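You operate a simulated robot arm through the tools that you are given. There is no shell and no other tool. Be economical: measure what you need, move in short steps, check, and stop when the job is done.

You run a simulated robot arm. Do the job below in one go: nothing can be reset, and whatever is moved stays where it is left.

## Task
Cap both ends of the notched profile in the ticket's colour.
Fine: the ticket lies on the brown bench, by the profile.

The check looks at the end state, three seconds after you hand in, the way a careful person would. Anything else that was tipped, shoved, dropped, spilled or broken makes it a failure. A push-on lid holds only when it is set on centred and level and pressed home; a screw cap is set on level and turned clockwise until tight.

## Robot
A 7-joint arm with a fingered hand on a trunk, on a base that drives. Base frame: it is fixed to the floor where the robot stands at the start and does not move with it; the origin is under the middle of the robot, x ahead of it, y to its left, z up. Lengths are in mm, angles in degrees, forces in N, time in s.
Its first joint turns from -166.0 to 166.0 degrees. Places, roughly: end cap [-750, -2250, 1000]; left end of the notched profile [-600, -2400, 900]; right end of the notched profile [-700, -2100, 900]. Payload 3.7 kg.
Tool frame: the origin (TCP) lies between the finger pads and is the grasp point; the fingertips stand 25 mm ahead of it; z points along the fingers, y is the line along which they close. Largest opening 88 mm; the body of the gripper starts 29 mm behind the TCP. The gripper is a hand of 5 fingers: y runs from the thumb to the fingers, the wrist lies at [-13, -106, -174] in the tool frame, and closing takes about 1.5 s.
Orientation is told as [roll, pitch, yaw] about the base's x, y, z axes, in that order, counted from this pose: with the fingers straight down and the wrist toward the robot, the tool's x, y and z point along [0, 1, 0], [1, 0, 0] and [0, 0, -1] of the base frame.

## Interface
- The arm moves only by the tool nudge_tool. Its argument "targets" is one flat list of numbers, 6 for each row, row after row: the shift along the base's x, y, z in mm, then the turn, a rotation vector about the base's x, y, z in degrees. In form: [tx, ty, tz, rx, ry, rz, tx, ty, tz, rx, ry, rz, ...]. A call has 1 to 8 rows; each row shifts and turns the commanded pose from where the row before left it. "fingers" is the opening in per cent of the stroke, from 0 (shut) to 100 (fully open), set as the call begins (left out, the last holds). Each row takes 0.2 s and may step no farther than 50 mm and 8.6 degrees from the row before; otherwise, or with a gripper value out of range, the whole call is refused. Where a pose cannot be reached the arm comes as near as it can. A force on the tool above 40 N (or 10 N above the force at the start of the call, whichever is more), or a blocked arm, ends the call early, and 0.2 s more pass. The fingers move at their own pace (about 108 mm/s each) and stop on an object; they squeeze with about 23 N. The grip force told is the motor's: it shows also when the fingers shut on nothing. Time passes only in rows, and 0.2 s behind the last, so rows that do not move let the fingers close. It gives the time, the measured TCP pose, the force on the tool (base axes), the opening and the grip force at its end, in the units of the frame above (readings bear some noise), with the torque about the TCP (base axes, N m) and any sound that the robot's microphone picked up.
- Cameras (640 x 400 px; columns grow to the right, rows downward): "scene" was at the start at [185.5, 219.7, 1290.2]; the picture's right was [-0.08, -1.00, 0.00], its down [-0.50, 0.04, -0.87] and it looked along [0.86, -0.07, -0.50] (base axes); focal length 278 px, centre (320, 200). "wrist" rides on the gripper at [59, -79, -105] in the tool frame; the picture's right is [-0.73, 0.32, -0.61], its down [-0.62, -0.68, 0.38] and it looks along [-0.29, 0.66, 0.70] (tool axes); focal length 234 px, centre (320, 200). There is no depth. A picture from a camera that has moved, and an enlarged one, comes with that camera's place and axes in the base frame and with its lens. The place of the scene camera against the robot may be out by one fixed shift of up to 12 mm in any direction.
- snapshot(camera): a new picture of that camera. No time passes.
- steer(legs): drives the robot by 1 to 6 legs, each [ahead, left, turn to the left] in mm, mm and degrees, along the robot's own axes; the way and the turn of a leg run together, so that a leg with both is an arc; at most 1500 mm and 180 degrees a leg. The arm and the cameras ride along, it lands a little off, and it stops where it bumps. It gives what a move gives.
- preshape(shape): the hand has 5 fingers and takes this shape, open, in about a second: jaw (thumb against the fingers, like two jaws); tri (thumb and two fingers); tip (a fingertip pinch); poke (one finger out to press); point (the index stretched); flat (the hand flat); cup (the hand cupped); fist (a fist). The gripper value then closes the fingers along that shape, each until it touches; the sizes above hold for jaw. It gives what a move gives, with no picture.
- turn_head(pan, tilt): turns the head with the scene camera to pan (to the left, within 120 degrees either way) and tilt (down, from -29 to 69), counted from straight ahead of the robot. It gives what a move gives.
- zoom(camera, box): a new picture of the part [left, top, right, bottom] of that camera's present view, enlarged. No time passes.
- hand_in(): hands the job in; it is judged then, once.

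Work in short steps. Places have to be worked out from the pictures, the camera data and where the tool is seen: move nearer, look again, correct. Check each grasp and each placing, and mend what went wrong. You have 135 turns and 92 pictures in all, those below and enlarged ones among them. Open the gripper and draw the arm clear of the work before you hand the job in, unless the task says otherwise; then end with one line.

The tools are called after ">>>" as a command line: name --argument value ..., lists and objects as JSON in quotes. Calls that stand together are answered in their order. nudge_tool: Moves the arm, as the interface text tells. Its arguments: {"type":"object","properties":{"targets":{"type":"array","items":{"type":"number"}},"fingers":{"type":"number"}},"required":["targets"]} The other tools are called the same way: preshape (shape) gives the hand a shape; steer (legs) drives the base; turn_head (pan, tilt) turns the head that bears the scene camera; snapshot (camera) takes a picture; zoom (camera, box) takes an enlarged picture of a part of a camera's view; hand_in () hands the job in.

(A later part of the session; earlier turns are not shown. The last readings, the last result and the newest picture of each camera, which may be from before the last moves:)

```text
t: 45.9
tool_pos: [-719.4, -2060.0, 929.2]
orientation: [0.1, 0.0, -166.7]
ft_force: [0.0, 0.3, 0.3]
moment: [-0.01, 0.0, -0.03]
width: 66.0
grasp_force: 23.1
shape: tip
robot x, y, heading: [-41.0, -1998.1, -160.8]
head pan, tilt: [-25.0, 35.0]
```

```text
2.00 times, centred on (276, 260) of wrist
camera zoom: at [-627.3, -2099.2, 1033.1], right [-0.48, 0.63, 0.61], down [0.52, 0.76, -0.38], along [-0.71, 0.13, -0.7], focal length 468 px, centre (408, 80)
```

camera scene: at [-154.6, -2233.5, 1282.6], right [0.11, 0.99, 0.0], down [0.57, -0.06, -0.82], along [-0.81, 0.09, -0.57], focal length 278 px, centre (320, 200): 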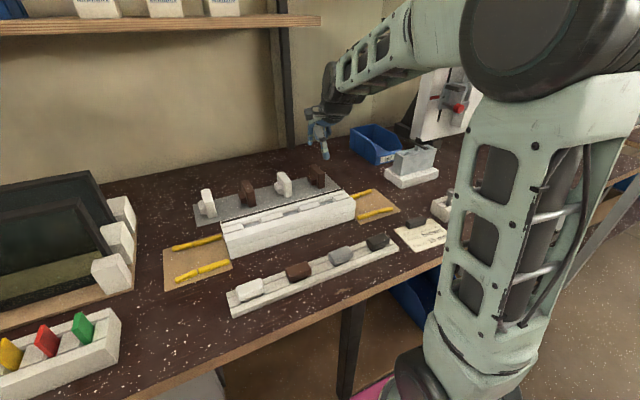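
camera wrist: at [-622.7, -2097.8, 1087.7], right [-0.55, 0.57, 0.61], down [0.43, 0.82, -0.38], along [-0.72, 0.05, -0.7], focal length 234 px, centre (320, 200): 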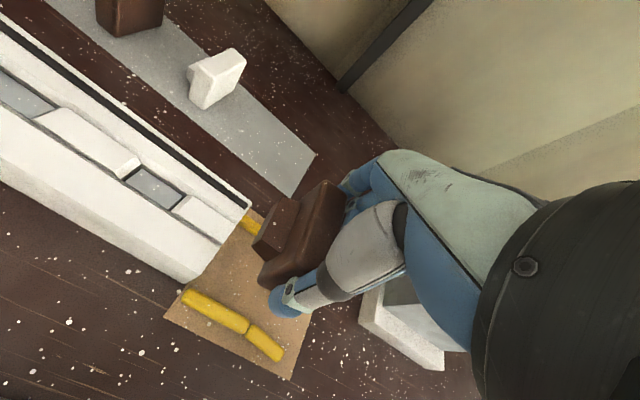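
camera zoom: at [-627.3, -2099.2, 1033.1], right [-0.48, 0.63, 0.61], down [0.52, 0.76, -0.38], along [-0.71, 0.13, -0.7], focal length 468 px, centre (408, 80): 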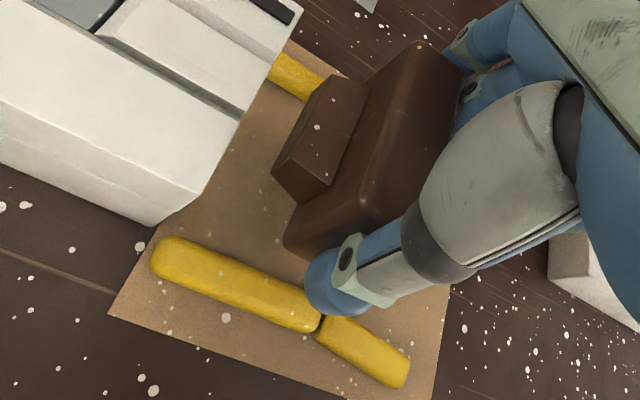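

Measured: cap aligned within 1°, centred within ~1 mm, inner face 35 mm from the end. I lower to TCP z≈902.5 between the packers.

>>> nudge_tool --targets '[0.9, 0.3, -10, 0, 0, 0, 0, 0, -10, 0, 0, 0, 0, 0, -6.5, 0, 0, 0, 0, 0, 0, 0, 0, 0]'

>>> zoom --camera "wrist" --box '[180, 160, 372, 360]'

>>> zoom --camera "scene" --box '[336, 150, 416, 225]'

```text
t: 46.9
tool_pos: [-717.5, -2059.3, 904.5]
orientation: [0.0, -0.3, -166.6]
ft_force: [-7.4, 0.1, 19.6]
moment: [-0.02, -0.49, -0.06]
width: 64.7
grasp_force: 22.9
shape: tip
robot x, y, heading: [-40.3, -1996.3, -161.1]
head pan, tilt: [-25.0, 35.0]
```

```text
2.00 times, centred on (276, 260) of wrist
camera zoom: at [-626.1, -2099.2, 1008.3], right [-0.48, 0.63, 0.61], down [0.52, 0.76, -0.39], along [-0.71, 0.13, -0.69], focal length 468 px, centre (408, 80)
```

zoom: 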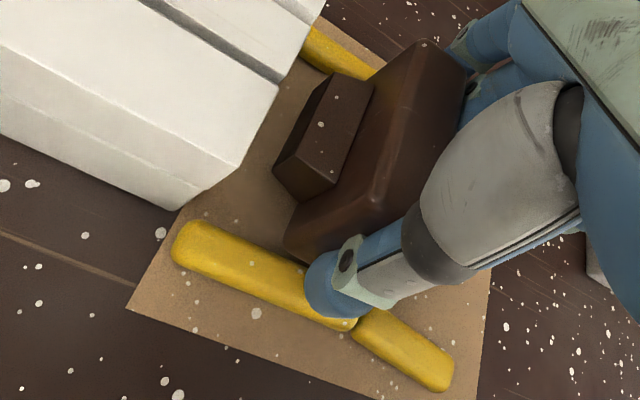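

```text
5.33 times, centred on (376, 188) of scene
camera zoom: at [-154.4, -2233.5, 1282.5], right [0.11, 0.99, 0.0], down [0.57, -0.06, -0.82], along [-0.81, 0.09, -0.57], focal length 1480 px, centre (21, 267)
```

zoom: 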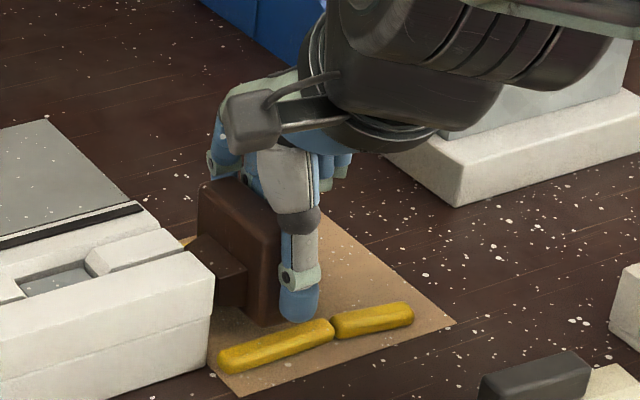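

The thumb tip is resting on the front packer (20 N up), so the grip is too low. I lift straight off and check nothing shifted.

>>> nudge_tool --targets '[0, 0, 6, 0, 0, 0, 0, 0, 14, 0, 0, 0, 0, 0, 30, 0, 0, 0, 0, 0, 30, 0, 0, 0]'

>>> zoom --camera "scene" --box '[320, 130, 432, 230]'

```text
t: 47.9
tool_pos: [-716.0, -2059.5, 984.4]
orientation: [0.0, 0.1, -166.6]
ft_force: [0.7, 0.2, -0.3]
moment: [-0.04, -0.02, -0.01]
width: 64.7
grasp_force: 23.0
shape: tip
robot x, y, heading: [-37.7, -1999.5, -160.9]
head pan, tilt: [-25.0, 35.0]
```

```text
4.00 times, centred on (376, 180) of scene
camera zoom: at [-154.7, -2233.6, 1282.5], right [0.11, 0.99, 0.0], down [0.57, -0.06, -0.82], along [-0.81, 0.09, -0.57], focal length 1110 px, centre (96, 280)
```

zoom: 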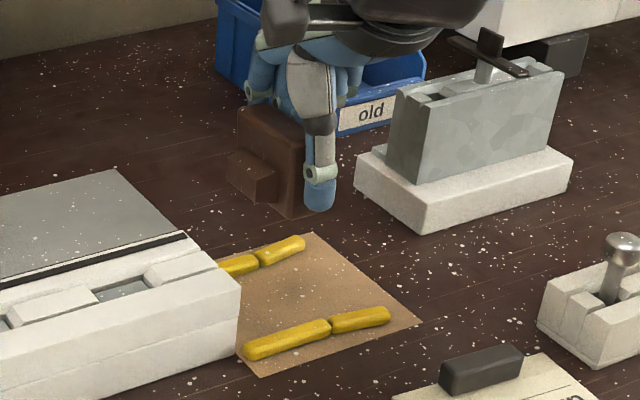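

The packers have not moved. I carry the cap back to its mat to regrip it higher.

>>> nudge_tool --targets '[-32.5, -26, 0, 0, 0, 0, -32.5, -26, 0, 0, 0, 0, -32.5, -26, 0, 0, 0, 0, -32.5, -26, 0, 0, 0, 0, 0, 0, -40, 0, 0, 0, 0, 0, -30, 0, 0, 0, 0, 0, -10.5, 0, 0, 0, 0, 0, 0, 0, 0, 0]'

>>> zoom --camera "scene" --box '[280, 130, 360, 205]'

```text
t: 49.7
tool_pos: [-844.8, -2162.1, 902.2]
orientation: [0.0, 0.1, -166.6]
ft_force: [0.1, 0.1, 0.5]
moment: [0.0, -0.01, 0.02]
width: 64.8
grasp_force: 22.5
shape: tip
robot x, y, heading: [-40.9, -1998.0, -161.5]
head pan, tilt: [-25.0, 35.0]
```

```text
5.33 times, centred on (320, 168) of scene
camera zoom: at [-154.6, -2233.6, 1282.5], right [0.11, 0.99, 0.0], down [0.57, -0.06, -0.82], along [-0.81, 0.09, -0.57], focal length 1480 px, centre (320, 373)
```

zoom: 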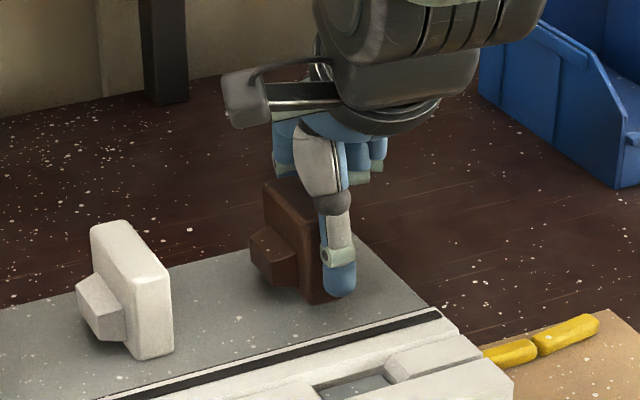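

No contact yet; I lower another 1.5 mm to feel the mat.

>>> nudge_tool --targets '[0, 0, -1.5, 0, 0, 0, 0, 0, 0, 0, 0, 0]'

```text
t: 50.3
tool_pos: [-845.2, -2163.0, 899.9]
orientation: [0.0, 0.0, -166.6]
ft_force: [-0.4, -0.9, -1.0]
moment: [0.02, 0.01, 0.01]
width: 64.9
grasp_force: 22.9
shape: tip
robot x, y, heading: [-39.5, -1998.4, -161.4]
head pan, tilt: [-25.0, 35.0]
```

>>> nudge_tool --targets '[0, 0, -1.5, 0, 0, 0, 0, 0, 0, 0, 0, 0]'

```text
t: 50.9
tool_pos: [-847.6, -2163.1, 899.3]
orientation: [0.0, -0.1, -166.6]
ft_force: [1.0, 0.0, 3.5]
moment: [-0.11, 0.07, 0.0]
width: 64.5
grasp_force: 22.8
shape: tip
robot x, y, heading: [-41.2, -2001.0, -161.3]
head pan, tilt: [-25.0, 35.0]
```

Contact felt. I open, raise 11 mm, and close again at the higher grip.

>>> nudge_tool --targets '[0, 0, 0.5, 0, 0, 0, 0, 0, 0, 0, 0, 0, 0, 0, 0, 0, 0, 0, 0, 0, 0, 0, 0, 0]' --fingers 100

>>> nudge_tool --targets '[0, 0, 6, 0, 0, 0, 0, 0, 5, 0, 0, 0, 0, 0, 0, 0, 0, 0]'

>>> zoom --camera "wrist" --box '[200, 130, 440, 370]'

>>> nudge_tool --targets '[0, 0, 0, 0, 0, 0, 0, 0, 0, 0, 0, 0, 0, 0, 0, 0, 0, 0, 0, 0, 0, 0, 0, 0, 0, 0, 0, 0, 0, 0, 0, 0, 0, 0, 0, 0, 0, 0, 0, 0, 0, 0]' --fingers 0

>>> zoom --camera "wrist" --box '[200, 130, 440, 370]'

```text
t: 51.9
tool_pos: [-845.8, -2163.6, 899.1]
orientation: [0.0, 0.0, -166.6]
ft_force: [-0.2, 0.5, 0.8]
moment: [0.02, -0.01, 0.05]
width: 87.8
grasp_force: 0.1
shape: tip
robot x, y, heading: [-45.1, -1998.4, -160.8]
head pan, tilt: [-25.0, 35.0]
```

```text
t: 52.7
tool_pos: [-846.9, -2163.5, 910.0]
orientation: [0.1, -0.1, -166.6]
ft_force: [0.5, 0.3, 1.0]
moment: [0.01, -0.02, -0.01]
width: 88.1
grasp_force: 0.0
shape: tip
robot x, y, heading: [-38.7, -1999.2, -161.4]
head pan, tilt: [-25.0, 35.0]
```

```text
1.67 times, centred on (320, 250) of wrist
camera zoom: at [-756.3, -2203.0, 1015.0], right [-0.48, 0.63, 0.61], down [0.52, 0.76, -0.38], along [-0.71, 0.13, -0.7], focal length 390 px, centre (320, 117)
```

zoom: 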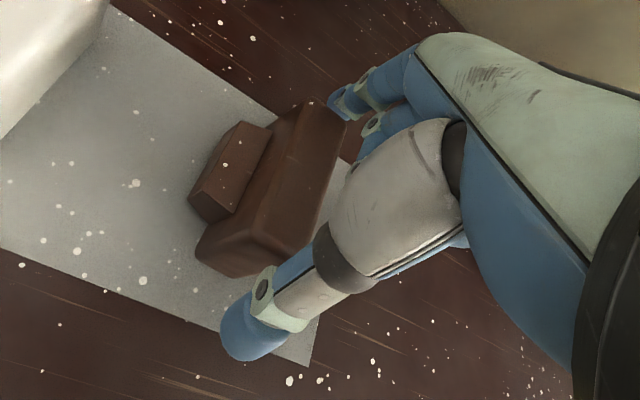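

```text
t: 54.3
tool_pos: [-846.7, -2164.5, 910.9]
orientation: [0.1, 0.0, -166.7]
ft_force: [0.4, -0.1, -0.6]
moment: [0.01, 0.0, 0.03]
width: 8.3
grasp_force: 23.3
shape: tip
robot x, y, heading: [-41.4, -1997.6, -161.2]
head pan, tilt: [-25.0, 35.0]
```

```text
1.67 times, centred on (320, 250) of wrist
camera zoom: at [-756.3, -2203.0, 1014.9], right [-0.48, 0.63, 0.61], down [0.52, 0.76, -0.38], along [-0.71, 0.13, -0.7], focal length 390 px, centre (320, 117)
```

zoom: 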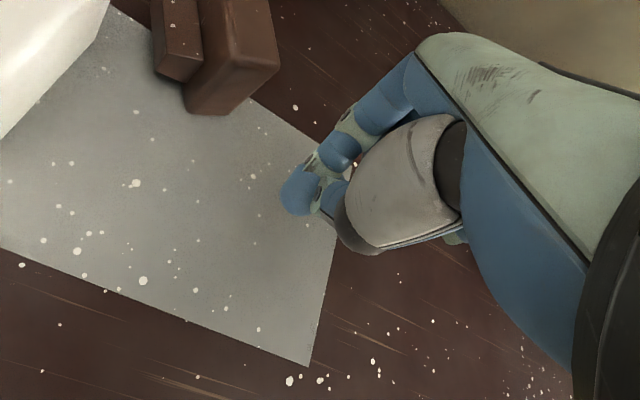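

The pinch closed past the edge and squeezed the cap backwards; it still stands upright. I open, raise and measure its new place.

>>> nudge_tool --targets '[0, 0, 30, 0, 0, 0, 0, 0, 40, 0, 0, 0, 0, 0, 20, 0, 0, 0, 0, 0, 0, 0, 0, 0, 0, 0, 0, 0, 0, 0]' --fingers 100

>>> snapshot --camera "wrist"

>>> zoom --camera "scene" --box '[272, 130, 352, 205]'

```text
t: 55.5
tool_pos: [-846.3, -2163.2, 1001.6]
orientation: [0.0, 0.0, -166.6]
ft_force: [-0.4, 0.1, 0.1]
moment: [0.03, 0.01, -0.01]
width: 87.8
grasp_force: 0.0
shape: tip
robot x, y, heading: [-43.1, -2000.0, -161.2]
head pan, tilt: [-25.0, 35.0]
```

```text
44 pictures are left
camera wrist: at [-756.6, -2202.8, 1105.3], right [-0.48, 0.63, 0.61], down [0.52, 0.76, -0.38], along [-0.71, 0.13, -0.7], focal length 234 px, centre (320, 200)
```

wrist: 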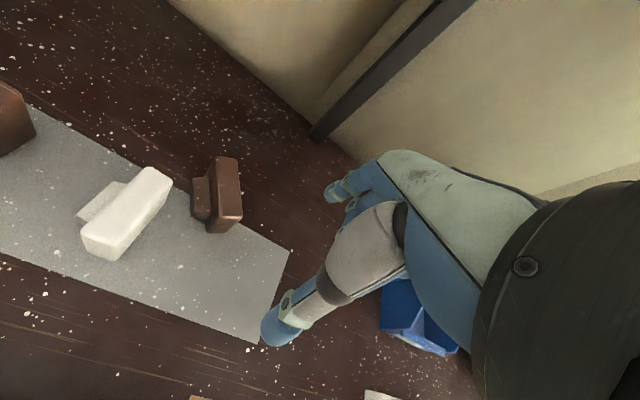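

```text
5.33 times, centred on (312, 168) of scene
camera zoom: at [-154.6, -2233.6, 1282.5], right [0.11, 0.99, 0.0], down [0.57, -0.06, -0.82], along [-0.81, 0.09, -0.57], focal length 1480 px, centre (363, 373)
```

zoom: 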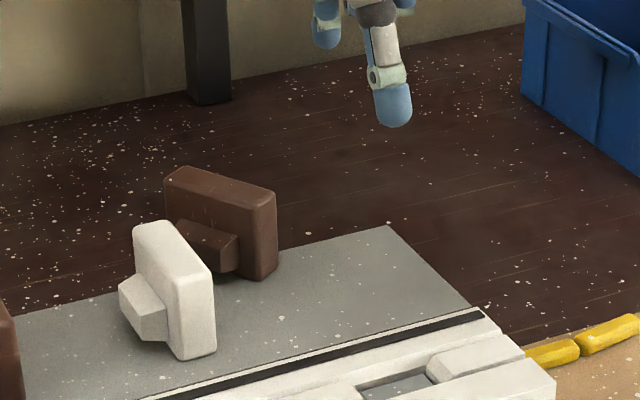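

>>> zoom --camera "wrist" --box '[168, 145, 264, 245]'

```text
4.00 times, centred on (216, 195) of wrist
camera zoom: at [-756.6, -2202.8, 1105.3], right [-0.48, 0.63, 0.61], down [0.52, 0.76, -0.38], along [-0.71, 0.13, -0.7], focal length 937 px, centre (736, 220)
```

zoom: 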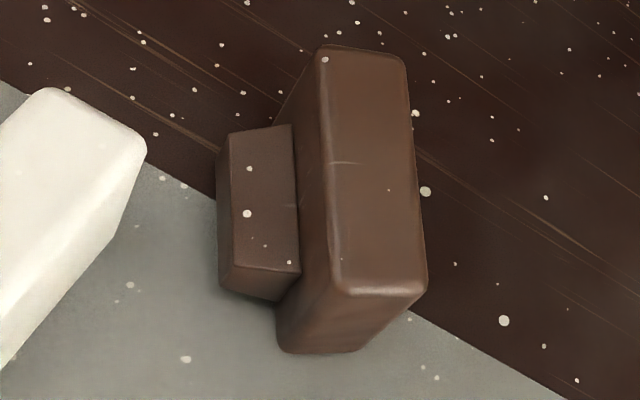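

The cap stands at about (-877.7,-2237.6), heading -128.4°. I turn the hand to -134°, go above it, and lower to 909.

>>> nudge_tool --targets '[-7.3, -19.1, -5, 0, 0, 8.2, -7.3, -19.1, -5, 0, 0, 8.2, -7.3, -19.1, -5, 0, 0, 8.2, -7.3, -19.1, -5, 0, 0, 8.2, 0, 0, -35, 0, 0, 0, 0, 0, -25, 0, 0, 0, 0, 0, -12, 0, 0, 0, 0, 0, 0, 0, 0, 0]'

>>> zoom --camera "wrist" --box '[200, 130, 440, 370]'

>>> zoom --camera "scene" --box '[272, 130, 352, 205]'

```text
t: 57.3
tool_pos: [-876.6, -2239.5, 908.6]
orientation: [0.0, 0.1, -133.8]
ft_force: [-0.2, 0.8, -0.6]
moment: [-0.02, 0.03, 0.0]
width: 87.5
grasp_force: 0.1
shape: tip
robot x, y, heading: [-39.5, -2001.6, -161.1]
head pan, tilt: [-25.0, 35.0]
```

```text
1.67 times, centred on (320, 250) of wrist
camera zoom: at [-778.8, -2223.3, 1012.7], right [-0.75, 0.27, 0.61], down [0.02, 0.92, -0.38], along [-0.66, -0.27, -0.7], focal length 390 px, centre (320, 117)
```

zoom: 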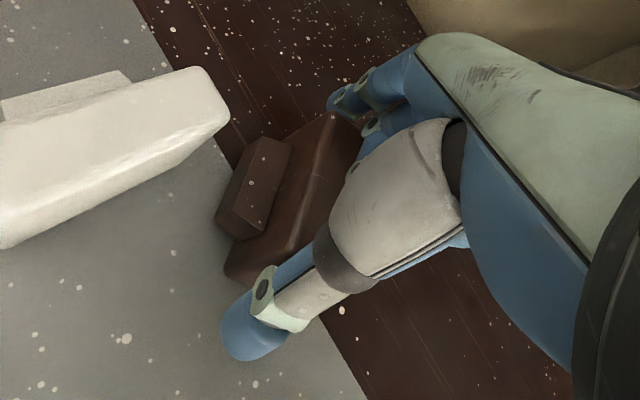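

```text
5.33 times, centred on (312, 168) of scene
camera zoom: at [-154.6, -2233.6, 1282.5], right [0.11, 0.99, 0.0], down [0.57, -0.06, -0.82], along [-0.81, 0.09, -0.57], focal length 1480 px, centre (363, 373)
```

zoom: 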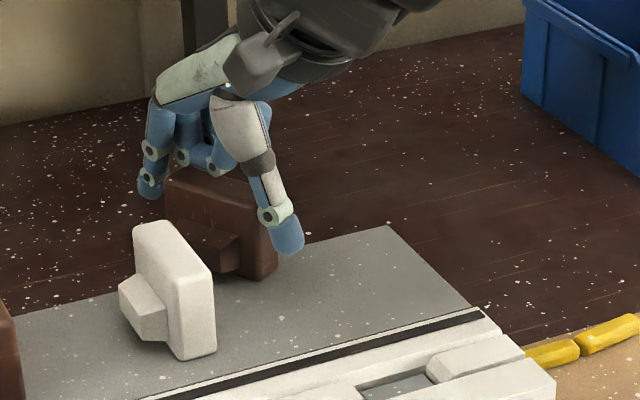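

Both digits straddle the plate; I close.

>>> nudge_tool --targets '[0, 0, 0, 0, 0, 0, 0, 0, 0, 0, 0, 0, 0, 0, 0, 0, 0, 0, 0, 0, 0, 0, 0, 0, 0, 0, 0, 0, 0, 0, 0, 0, 0, 0, 0, 0]' --fingers 0

>>> zoom --camera "wrist" --box '[200, 130, 440, 370]'

```text
t: 58.7
tool_pos: [-874.8, -2239.5, 908.0]
orientation: [0.0, 0.0, -133.8]
ft_force: [0.2, -0.2, 0.6]
moment: [-0.01, 0.03, -0.03]
width: 58.2
grasp_force: 22.1
shape: tip
robot x, y, heading: [-37.2, -1998.5, -161.1]
head pan, tilt: [-25.0, 35.0]
```

```text
1.67 times, centred on (320, 250) of wrist
camera zoom: at [-778.8, -2223.3, 1012.8], right [-0.75, 0.27, 0.61], down [0.02, 0.92, -0.38], along [-0.66, -0.27, -0.7], focal length 390 px, centre (320, 117)
```

zoom: 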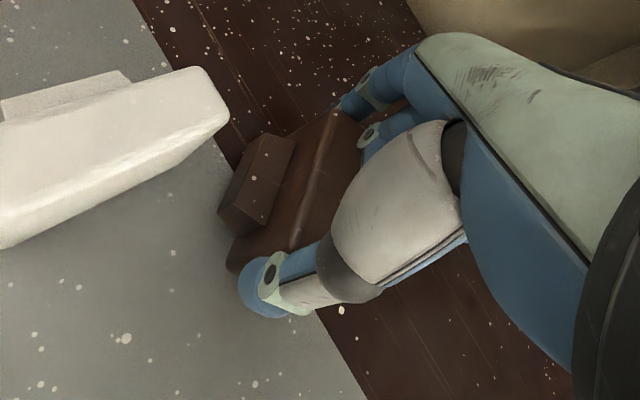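

Held (width 58). I lift and carry it to the staging place at the right end, turning back to -166°.

>>> nudge_tool --targets '[0, 0, 15, 0, 0, 0, 0, 0, 45, 0, 0, 0, 25.8, 30.8, 15, 0, 0, -8.05, 25.8, 30.8, 0, 0, 0, -8.05, 25.8, 30.8, 0, 0, 0, -8.05, 25.8, 30.8, 0, 0, 0, -8.05, 25.8, 30.8, 0, 0, 0, 0, 25.8, 30.8, 0, 0, 0, 0]'

>>> nudge_tool --targets '[0, 0, -20, 0, 0, 0, 0, 0, -20, 0, 0, 0, 0, 0, 0, 0, 0, 0]'

>>> zoom --camera "wrist" --box '[180, 160, 372, 360]'

>>> zoom --camera "scene" --box '[336, 140, 416, 225]'

```text
t: 60.5
tool_pos: [-721.9, -2053.2, 982.6]
orientation: [0.0, 0.0, -166.0]
ft_force: [0.5, 0.0, 0.2]
moment: [-0.02, -0.01, -0.02]
width: 57.6
grasp_force: 23.1
shape: tip
robot x, y, heading: [-41.2, -1996.0, -161.3]
head pan, tilt: [-25.0, 35.0]
```

```text
t: 61.3
tool_pos: [-720.8, -2053.5, 943.2]
orientation: [0.0, 0.0, -166.0]
ft_force: [-0.1, -0.7, 0.4]
moment: [-0.02, 0.01, 0.02]
width: 57.8
grasp_force: 23.1
shape: tip
robot x, y, heading: [-39.9, -1997.4, -161.1]
head pan, tilt: [-25.0, 35.0]
```

```text
2.00 times, centred on (276, 260) of wrist
camera zoom: at [-630.1, -2092.9, 1047.5], right [-0.49, 0.63, 0.61], down [0.51, 0.77, -0.38], along [-0.71, 0.12, -0.7], focal length 468 px, centre (408, 80)
```

zoom: 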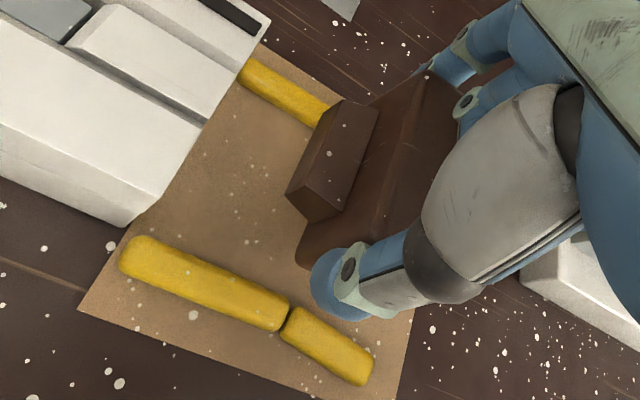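

```text
4.71 times, centred on (376, 182) of scene
camera zoom: at [-154.6, -2233.6, 1282.5], right [0.11, 0.99, 0.0], down [0.57, -0.06, -0.82], along [-0.81, 0.09, -0.57], focal length 1306 px, centre (56, 282)
```

zoom: 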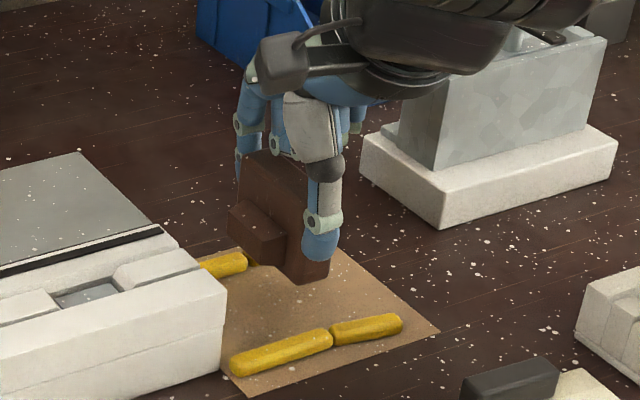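

Aligned: heading right, centre within 1.5 mm, inner face 52 mm out. I shift 1.5 mm toward the front and lower to TCP 909.5.

>>> nudge_tool --targets '[1.4, 0.5, -15, 0, 0, 0, 0, 0, -12, 0, 0, 0, 0, 0, -6.5, 0, 0, 0, 0, 0, 0, 0, 0, 0]'

>>> zoom --camera "wrist" --box '[180, 160, 372, 360]'

```text
t: 62.3
tool_pos: [-718.9, -2053.9, 909.1]
orientation: [0.0, 0.0, -166.0]
ft_force: [-0.4, 0.9, -0.5]
moment: [0.0, 0.0, -0.01]
width: 58.1
grasp_force: 22.9
shape: tip
robot x, y, heading: [-37.0, -1999.6, -161.2]
head pan, tilt: [-25.0, 35.0]
```

```text
2.00 times, centred on (276, 260) of wrist
camera zoom: at [-628.8, -2092.6, 1014.1], right [-0.49, 0.63, 0.61], down [0.51, 0.77, -0.38], along [-0.71, 0.12, -0.7], focal length 468 px, centre (408, 80)
```

zoom: 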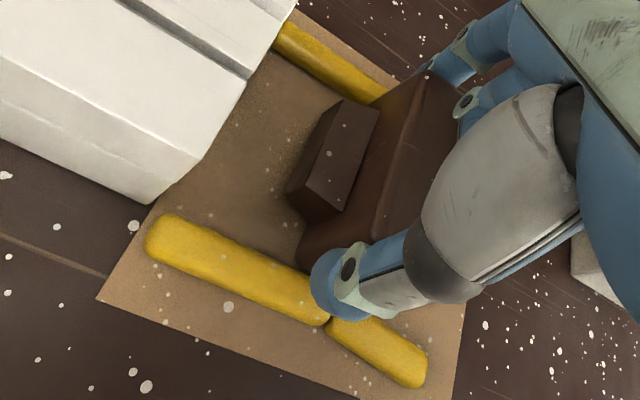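

No contact forces. I slide 34 mm toward the end along the profile axis.

>>> nudge_tool --targets '[3.8, -10.3, 0, 0, 0, 0, 3.8, -10.3, 0, 0, 0, 0, 3.9, -11.2, 0, 0, 0, 0, 0, 0, 0, 0, 0, 0]'

>>> zoom --camera "wrist" --box '[200, 150, 360, 330]'

```text
t: 63.3
tool_pos: [-707.2, -2086.8, 911.0]
orientation: [0.0, 0.0, -166.1]
ft_force: [-0.7, -0.2, 0.0]
moment: [-0.03, -0.01, -0.01]
width: 58.0
grasp_force: 22.7
shape: tip
robot x, y, heading: [-40.7, -1996.3, -161.2]
head pan, tilt: [-25.0, 35.0]
```

```text
2.22 times, centred on (280, 240) of wrist
camera zoom: at [-617.3, -2124.7, 1014.5], right [-0.49, 0.63, 0.61], down [0.51, 0.77, -0.38], along [-0.71, 0.12, -0.7], focal length 520 px, centre (409, 111)
```

zoom: 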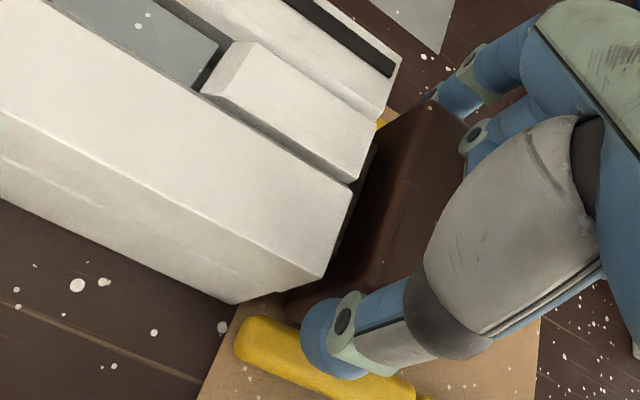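

The plug is about to enter. I go on in small steps with force watched.

>>> nudge_tool --targets '[1.4, -3.8, 0, 0, 0, 0, 1.4, -3.8, 0, 0, 0, 0, 0, 0, 0, 0, 0, 0]'

>>> nudge_tool --targets '[1, -2.8, 0, 0, 0, 0, 1, -2.8, 0, 0, 0, 0, 0, 0, 0, 0, 0, 0]'

```text
t: 64.1
tool_pos: [-705.0, -2093.1, 910.5]
orientation: [0.0, 0.0, -166.1]
ft_force: [-1.1, 2.1, 0.6]
moment: [0.09, 0.0, 0.01]
width: 57.7
grasp_force: 23.0
shape: tip
robot x, y, heading: [-43.9, -2001.2, -161.4]
head pan, tilt: [-25.0, 35.0]
```

```text
t: 64.9
tool_pos: [-702.5, -2099.5, 908.7]
orientation: [0.0, -0.1, -166.1]
ft_force: [-3.4, 6.8, -0.6]
moment: [0.09, 0.09, -0.1]
width: 57.6
grasp_force: 23.6
shape: tip
robot x, y, heading: [-43.0, -1996.8, -161.3]
head pan, tilt: [-25.0, 35.0]
```

Resistance is building (≈7.6 N along the axis). I check the picture.

>>> zoom --camera "wrist" --box '[200, 150, 360, 330]'

>>> zoom --camera "scene" --box '[320, 140, 416, 235]'

```text
2.22 times, centred on (280, 240) of wrist
camera zoom: at [-612.6, -2137.6, 1014.5], right [-0.49, 0.63, 0.61], down [0.51, 0.77, -0.38], along [-0.71, 0.12, -0.7], focal length 520 px, centre (409, 111)
```

zoom: 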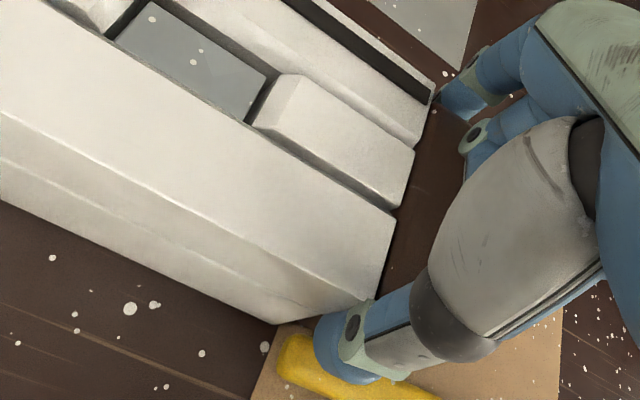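

```text
4.21 times, centred on (368, 188) of scene
camera zoom: at [-154.8, -2233.3, 1282.5], right [0.11, 0.99, 0.0], down [0.57, -0.06, -0.82], along [-0.81, 0.09, -0.57], focal length 1169 px, centre (118, 253)
```

zoom: 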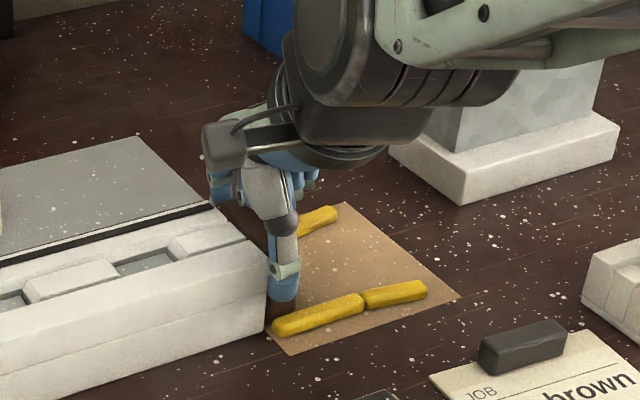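

Plug is inside, about 4 mm gap left and the profile has not moved. I continue pushing.

>>> nudge_tool --targets '[0.7, -1.9, 0, 0, 0, 0, 0.7, -1.9, 0, 0, 0, 0, 0, 0, 0, 0, 0, 0]'

>>> nudge_tool --targets '[0.7, -1.9, 0, 0, 0, 0, 0.7, -1.9, 0, 0, 0, 0, 0, 0, 0, 0, 0, 0]'

>>> zoom --camera "wrist" --box '[200, 150, 360, 330]'

```text
t: 65.7
tool_pos: [-702.1, -2101.8, 910.0]
orientation: [0.0, 0.0, -166.1]
ft_force: [-6.3, 17.2, -1.2]
moment: [0.24, 0.12, -0.26]
width: 57.7
grasp_force: 23.4
shape: tip
robot x, y, heading: [-36.3, -1999.7, -161.1]
head pan, tilt: [-25.0, 35.0]
```

```text
t: 66.5
tool_pos: [-700.8, -2105.7, 910.9]
orientation: [0.0, -0.1, -166.1]
ft_force: [-6.9, 28.0, -5.3]
moment: [0.17, 0.28, -0.33]
width: 57.7
grasp_force: 23.6
shape: tip
robot x, y, heading: [-39.9, -2002.3, -161.3]
head pan, tilt: [-25.0, 35.0]
```

```text
2.22 times, centred on (280, 240) of wrist
camera zoom: at [-610.1, -2144.5, 1014.3], right [-0.49, 0.63, 0.61], down [0.51, 0.77, -0.38], along [-0.71, 0.12, -0.7], focal length 520 px, centre (409, 111)
```

zoom: 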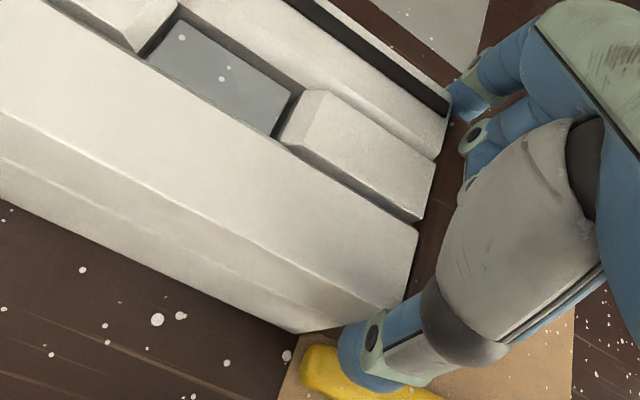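

About 29 N and travel complete; the profile stayed put. I relax the push slightly and release, then lift.

>>> nudge_tool --targets '[-0.7, 1.9, 0, 0, 0, 0, 0, 0, 0, 0, 0, 0]'

>>> nudge_tool --targets '[0, 0, 0, 0, 0, 0, 0, 0, 0, 0, 0, 0, 0, 0, 0, 0, 0, 0]' --fingers 100

>>> nudge_tool --targets '[0, 0, 15, 0, 0, 0, 0, 0, 35, 0, 0, 0, -10.2, 28, 20, 0, 0, 0, -10.2, 28, 20, 0, 0, 0, 0, 0, 0, 0, 0, 0]'

>>> zoom --camera "wrist" --box '[140, 170, 332, 370]'

>>> zoom --camera "scene" --box '[320, 140, 416, 235]'

```text
t: 67.1
tool_pos: [-700.4, -2104.2, 910.7]
orientation: [-0.1, 0.0, -166.0]
ft_force: [-3.5, 19.3, -6.6]
moment: [0.08, 0.16, -0.15]
width: 57.6
grasp_force: 22.7
shape: tip
robot x, y, heading: [-39.3, -1999.7, -161.2]
head pan, tilt: [-25.0, 35.0]
```

```text
t: 67.9
tool_pos: [-700.5, -2106.7, 908.9]
orientation: [-0.1, 0.0, -166.0]
ft_force: [-0.5, 0.0, 0.1]
moment: [-0.02, 0.0, 0.02]
width: 87.8
grasp_force: 0.1
shape: tip
robot x, y, heading: [-39.3, -1999.5, -161.2]
head pan, tilt: [-25.0, 35.0]
```

```text
t: 69.1
tool_pos: [-722.3, -2049.0, 1000.6]
orientation: [0.0, 0.0, -166.0]
ft_force: [-0.2, 0.0, -0.3]
moment: [-0.02, 0.02, 0.01]
width: 88.0
grasp_force: 0.1
shape: tip
robot x, y, heading: [-41.2, -2000.5, -160.7]
head pan, tilt: [-25.0, 35.0]
```

```text
2.00 times, centred on (236, 270) of wrist
camera zoom: at [-630.9, -2088.2, 1105.3], right [-0.49, 0.63, 0.61], down [0.51, 0.77, -0.38], along [-0.71, 0.12, -0.7], focal length 468 px, centre (488, 60)
```

zoom: 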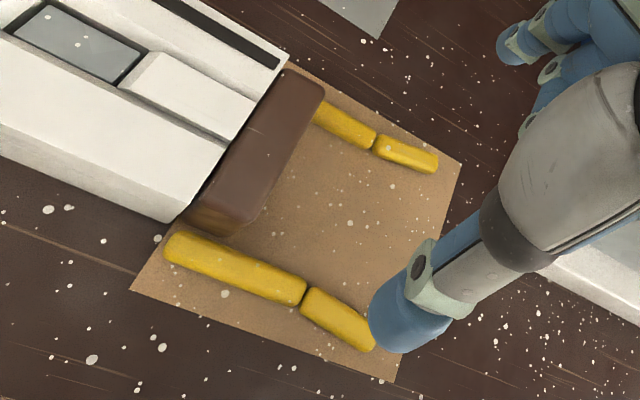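

```text
4.21 times, centred on (368, 188) of scene
camera zoom: at [-154.6, -2233.6, 1282.5], right [0.11, 0.99, 0.0], down [0.57, -0.06, -0.82], along [-0.81, 0.09, -0.57], focal length 1169 px, centre (118, 253)
```

zoom: 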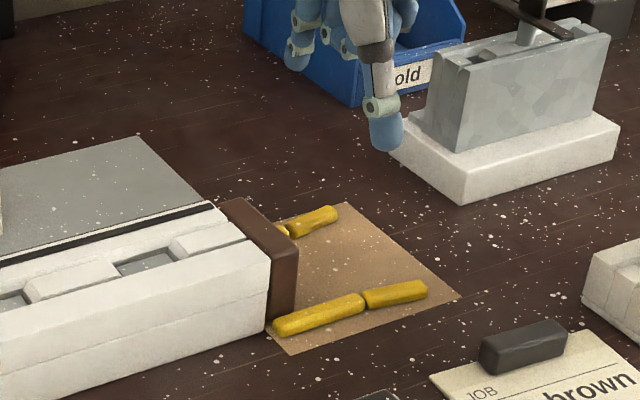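

The right cap is on and level; I check the seam closely.

>>> zoom --camera "wrist" --box '[220, 195, 316, 295]'

```text
4.00 times, centred on (268, 245) of wrist
camera zoom: at [-630.9, -2088.2, 1105.3], right [-0.49, 0.63, 0.61], down [0.51, 0.77, -0.38], along [-0.71, 0.12, -0.7], focal length 937 px, centre (528, 20)
```

zoom: 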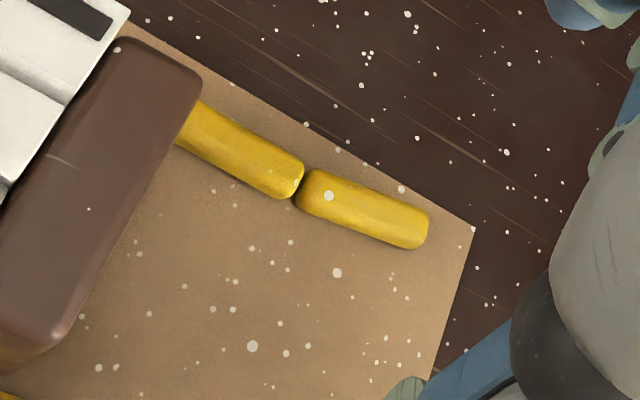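

To be sure it is pressed home, I close the digits and press on the middle of its outer face.

>>> nudge_tool --targets '[0.8, -4, 0, 0, 0, 5.5, 0.8, -4, 0, 0, 0, 0, 0, 0, 0, 0, 0, 0, 0, 0, 0, 0, 0, 0, 0, 0, 0, 0, 0, 0, 0, 0, 0, 0, 0, 0]' --fingers 0

>>> nudge_tool --targets '[0, 0, -40, 0, 0, 0, 0, 0, -40, 0, 0, 0, 0, 0, -14, 0, 0, 0, 0, 0, 0, 0, 0, 0]'

>>> zoom --camera "scene" --box '[320, 140, 416, 235]'

```text
t: 70.5
tool_pos: [-720.2, -2057.1, 1000.6]
orientation: [0.0, -0.1, -160.5]
ft_force: [-0.8, -0.3, -0.2]
moment: [0.03, 0.02, -0.02]
width: 0.0
grasp_force: 22.7
shape: tip
robot x, y, heading: [-37.5, -1994.4, -161.3]
head pan, tilt: [-25.0, 35.0]
```

```text
t: 71.5
tool_pos: [-720.5, -2057.3, 905.3]
orientation: [0.0, -0.1, -160.5]
ft_force: [-0.5, 0.5, 0.4]
moment: [0.02, 0.0, 0.01]
width: 0.0
grasp_force: 22.6
shape: tip
robot x, y, heading: [-41.0, -2001.9, -160.9]
head pan, tilt: [-25.0, 35.0]
```

```text
4.21 times, centred on (368, 188) of scene
camera zoom: at [-154.6, -2233.6, 1282.5], right [0.11, 0.99, 0.0], down [0.57, -0.06, -0.82], along [-0.81, 0.09, -0.57], focal length 1169 px, centre (118, 253)
```

zoom: 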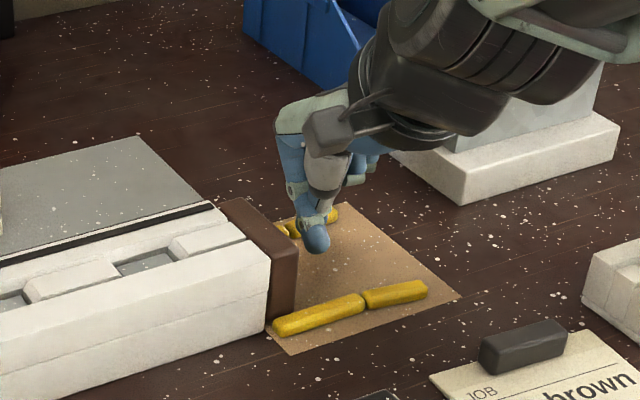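

The closed tips are in front of the outer face; I press along the axis until the force builds.

>>> nudge_tool --targets '[2.7, -7.5, 0, 0, 0, 0, 2.7, -7.5, 0, 0, 0, 0, 1, -2.8, 0, 0, 0, 0, 1, -2.8, 0, 0, 0, 0, 1, -2.8, 0, 0, 0, 0, 0.7, -1.9, 0, 0, 0, 0, 0.7, -1.9, 0, 0, 0, 0]'

```text
t: 72.9
tool_pos: [-714.0, -2076.4, 906.7]
orientation: [-0.3, -0.2, -161.0]
ft_force: [-4.2, 14.3, -0.5]
moment: [0.02, -0.02, 0.08]
width: 0.0
grasp_force: 23.2
shape: tip
robot x, y, heading: [-42.1, -2000.8, -161.2]
head pan, tilt: [-25.0, 35.0]
stopped in row 6: the force on the tool passed its limit at 43 N (the readings are from after the stop); the commanded pose is now the measured one
```

It took 43 N without moving further. I back off, lift, and check.

>>> nudge_tool --targets '[-4, 11, 0, 0, 0, 0, -4, 11, 10, 0, 0, 0, 0, 0, 40, 0, 0, 0, 0, 0, 45, 0, 0, 0, 0, 0, 0, 0, 0, 0]'

>>> zoom --camera "wrist" --box '[130, 170, 322, 370]'

>>> zoom --camera "scene" --box '[340, 160, 404, 220]'

```text
t: 74.1
tool_pos: [-720.4, -2055.9, 1003.2]
orientation: [-0.1, -0.4, -160.8]
ft_force: [0.0, 0.5, 0.0]
moment: [-0.01, -0.02, 0.01]
width: 0.0
grasp_force: 23.2
shape: tip
robot x, y, heading: [-41.2, -2001.4, -161.2]
head pan, tilt: [-25.0, 35.0]
```

```text
2.00 times, centred on (226, 270) of wrist
camera zoom: at [-626.1, -2086.5, 1106.8], right [-0.54, 0.58, 0.61], down [0.44, 0.81, -0.38], along [-0.72, 0.06, -0.69], focal length 468 px, centre (508, 60)
```

zoom: 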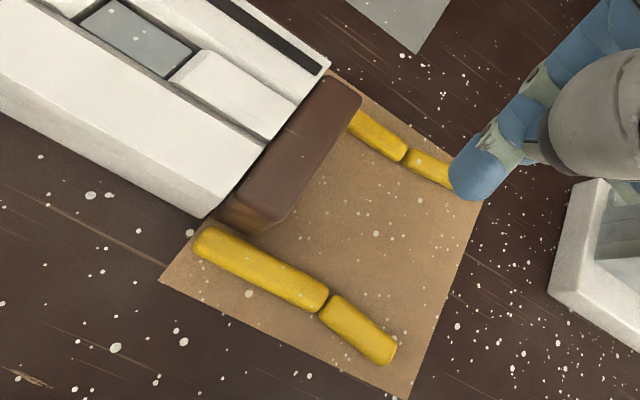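

```text
6.67 times, centred on (372, 190) of scene
camera zoom: at [-155.0, -2233.0, 1282.5], right [0.11, 0.99, 0.0], down [0.57, -0.06, -0.82], along [-0.81, 0.09, -0.57], focal length 1850 px, centre (-27, 267)
```

zoom: 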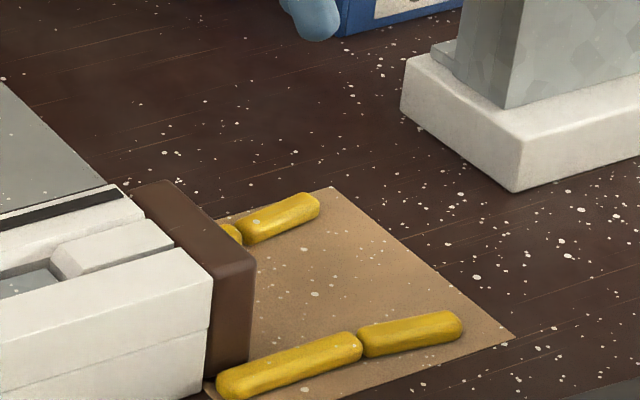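

The right cap is flush and nothing else moved. Now I open the hand and move left to view the left brown cap.

>>> nudge_tool --targets '[-1.5, -44.5, 0, 0, 0, 0, -1.5, -44.5, 0, 0, 0, 0, -1.5, -44.5, 0, 0, 0, 0, -1.5, -44.5, 0, 0, 0, 0, 0, 0, 0, 0, 0, 0]' --fingers 100

>>> zoom --camera "wrist" --box '[140, 60, 332, 180]'

```text
t: 75.3
tool_pos: [-726.0, -2235.1, 1002.9]
orientation: [-0.1, -0.2, -160.9]
ft_force: [-0.4, 0.5, -0.3]
moment: [-0.02, 0.0, -0.03]
width: 87.6
grasp_force: 0.0
shape: tip
robot x, y, heading: [-38.6, -2003.3, -161.3]
head pan, tilt: [-25.0, 35.0]
```

```text
3.33 times, centred on (236, 120) of wrist
camera zoom: at [-632.1, -2265.6, 1107.3], right [-0.54, 0.58, 0.61], down [0.44, 0.81, -0.38], along [-0.72, 0.06, -0.69], focal length 781 px, centre (600, 467)
```

zoom: 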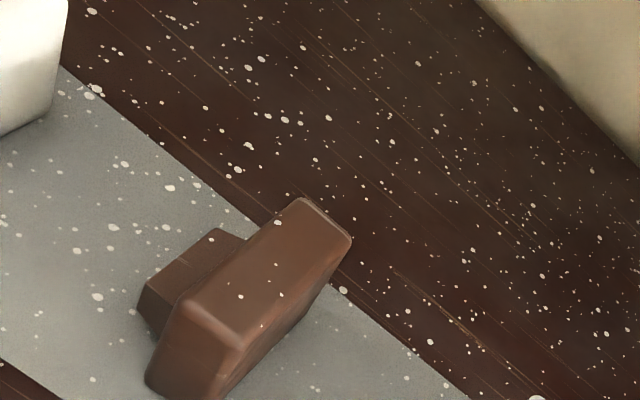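

Left brown cap centre ≈(-777.8,-2358.4), heading -159.6°. I go above it at yaw -165 and lower to 908.5, as in the good grasp.

>>> nudge_tool --targets '[-17, -42, 0, 0, 0, -2, -17, -42, 0, 0, 0, -2.1, -17, -42.2, 0, 0, 0, 0, 0, 0, -40, 0, 0, 0, 0, 0, -35, 0, 0, 0, 0, 0, -19.5, 0, 0, 0, 0, 0, 0, 0, 0, 0]'

>>> zoom --camera "wrist" --box '[200, 130, 440, 370]'

```text
t: 76.9
tool_pos: [-776.5, -2361.9, 908.6]
orientation: [-0.1, -0.2, -164.9]
ft_force: [-0.6, -0.8, 4.6]
moment: [0.01, 0.1, 0.01]
width: 87.8
grasp_force: 0.0
shape: tip
robot x, y, heading: [-41.6, -1996.8, -161.4]
head pan, tilt: [-25.0, 35.0]
```

```text
1.67 times, centred on (320, 250) of wrist
camera zoom: at [-685.3, -2397.8, 1011.0], right [-0.5, 0.62, 0.61], down [0.49, 0.78, -0.38], along [-0.71, 0.11, -0.69], focal length 390 px, centre (320, 117)
```

zoom: 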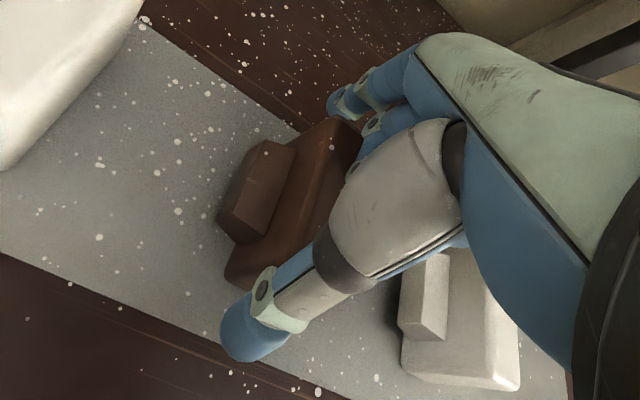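

A light upward force shows something touches the cap's top; I raise 2 mm and then close.

>>> nudge_tool --targets '[0, 0, 2, 0, 0, 0, 0, 0, 0, 0, 0, 0]'

```text
t: 77.5
tool_pos: [-776.6, -2360.6, 909.2]
orientation: [-0.1, -0.2, -164.9]
ft_force: [0.3, -0.2, 0.0]
moment: [0.02, -0.02, 0.0]
width: 87.6
grasp_force: 0.1
shape: tip
robot x, y, heading: [-41.9, -1997.1, -161.1]
head pan, tilt: [-25.0, 35.0]
```

>>> nudge_tool --targets '[0, 0, 0, 0, 0, 0, 0, 0, 0, 0, 0, 0, 0, 0, 0, 0, 0, 0, 0, 0, 0, 0, 0, 0, 0, 0, 0, 0, 0, 0, 0, 0, 0, 0, 0, 0]' --fingers 0

>>> zoom --camera "wrist" --box '[200, 130, 440, 370]'

```text
t: 78.9
tool_pos: [-777.3, -2359.9, 908.4]
orientation: [-0.1, -0.1, -164.9]
ft_force: [-0.1, 0.2, -0.4]
moment: [-0.02, -0.02, 0.03]
width: 57.6
grasp_force: 22.9
shape: tip
robot x, y, heading: [-38.7, -2002.3, -161.0]
head pan, tilt: [-25.0, 35.0]
```

```text
1.67 times, centred on (320, 250) of wrist
camera zoom: at [-685.3, -2397.9, 1012.8], right [-0.5, 0.62, 0.61], down [0.49, 0.78, -0.38], along [-0.71, 0.11, -0.69], focal length 390 px, centre (320, 117)
```

zoom: 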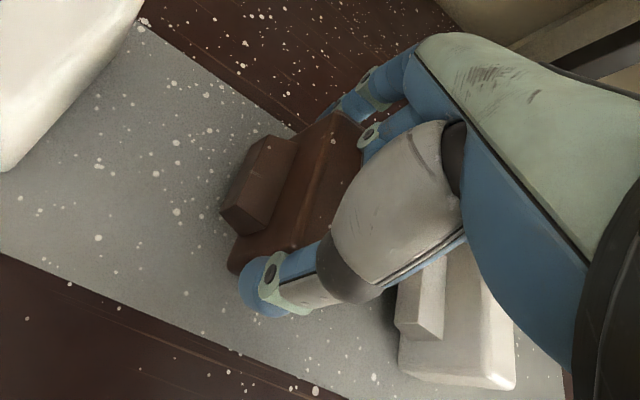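

Good grasp, same as before. I lift well up and carry the cap over toward the left end, clear of everything.

>>> nudge_tool --targets '[0, 0, 15, 0, 0, 0, 0, 0, 45, 0, 0, 0, 0, 0, 50, 0, 0, 0, 0, 0, 50, 0, 0, 0, 40, -16, 20, 0, 0, 0, 40, -16, 0, 0, 0, 0, 40, -16, 0, 0, 0, 0, 40, -16, 0, 0, 0, 0]'

>>> nudge_tool --targets '[0, 0, 0, 0, 0, 8.5, 0, 0, 0, 0, 0, 8.5, 0, 0, 0, 0, 0, 8.5, 0, 0, 0, 0, 0, 8.5, 0, 0, 0, 0, 0, 8.5, 0, 0, 0, 0, 0, 8.5, 0, 0, 0, 0, 0, 8.5, 0, 0, 0, 0, 0, 8.5]'

>>> nudge_tool --targets '[0, 0, 0, 0, 0, 8.5, 0, 0, 0, 0, 0, 8.5, 0, 0, 0, 0, 0, 8.5, 0, 0, 0, 0, 0, 8.5, 0, 0, 0, 0, 0, 8.5, 0, 0, 0, 0, 0, 8.5]'

```text
t: 80.7
tool_pos: [-617.9, -2424.3, 1088.7]
orientation: [-0.2, -0.2, -165.0]
ft_force: [-0.9, 0.6, -0.2]
moment: [-0.01, -0.02, 0.0]
width: 57.6
grasp_force: 23.0
shape: tip
robot x, y, heading: [-39.6, -2000.9, -161.3]
head pan, tilt: [-25.0, 35.0]
```

```text
t: 82.5
tool_pos: [-617.4, -2423.2, 1089.5]
orientation: [0.0, -0.3, -97.0]
ft_force: [0.2, 0.3, 0.1]
moment: [-0.01, -0.01, 0.02]
width: 57.3
grasp_force: 23.0
shape: tip
robot x, y, heading: [-40.9, -2002.3, -161.2]
head pan, tilt: [-25.0, 35.0]
```

```text
t: 83.9
tool_pos: [-617.8, -2423.2, 1089.1]
orientation: [-0.1, -0.1, -45.8]
ft_force: [-0.1, -0.7, -0.9]
moment: [0.0, 0.02, -0.02]
width: 57.5
grasp_force: 23.3
shape: tip
robot x, y, heading: [-40.9, -1997.4, -161.1]
head pan, tilt: [-25.0, 35.0]
```

The yaw works so far (-46°). I check the arm's posture.

>>> turn_head --pan 5 --tilt 35

>>> snapshot --camera "scene"

```text
t: 84.8
tool_pos: [-617.5, -2423.4, 1089.4]
orientation: [-0.1, -0.1, -46.0]
ft_force: [-0.1, 0.1, -1.2]
moment: [0.0, 0.0, 0.0]
width: 57.6
grasp_force: 22.9
shape: tip
robot x, y, heading: [-39.4, -2000.2, -161.1]
head pan, tilt: [5.0, 35.0]
```

```text
22 pictures are left
camera scene: at [-148.0, -2278.0, 1282.5], right [-0.4, 0.92, 0.0], down [0.52, 0.23, -0.82], along [-0.75, -0.33, -0.57], focal length 278 px, centre (320, 200)
```

scene: 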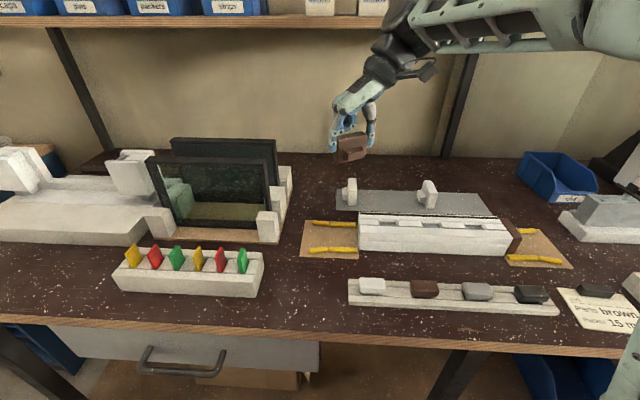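

The posture is clear of everything. I finish the turn to about +14° while drawing 60 mm toward the robot.

>>> nudge_tool --targets '[9, 2, 0, 0, 0, 8.5, 9, 2, 0, 0, 0, 8.5, 9, 2, 0, 0, 0, 8.5, 9, 2, 0, 0, 0, 8.5, 8, 2, 0, 0, 0, 8.5, 8, 2, 0, 0, 0, 8.5, 8, 2, 0, 0, 0, 8.5, 0, 0, 0, 0, 0, 0]'

>>> snapshot --camera "wrist"

```text
t: 86.6
tool_pos: [-556.9, -2410.9, 1089.0]
orientation: [-0.1, -0.2, 13.7]
ft_force: [0.6, 0.1, -0.9]
moment: [-0.02, 0.0, 0.01]
width: 57.8
grasp_force: 22.8
shape: tip
robot x, y, heading: [-40.2, -1997.3, -161.4]
head pan, tilt: [5.0, 35.0]
```

```text
21 pictures are left
camera wrist: at [-648.2, -2372.3, 1193.3], right [0.48, -0.63, 0.61], down [-0.51, -0.77, -0.38], along [0.71, -0.13, -0.69], focal length 234 px, centre (320, 200)
```

wrist: 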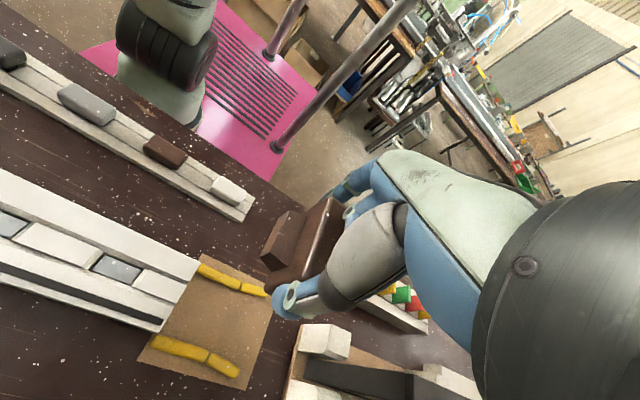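

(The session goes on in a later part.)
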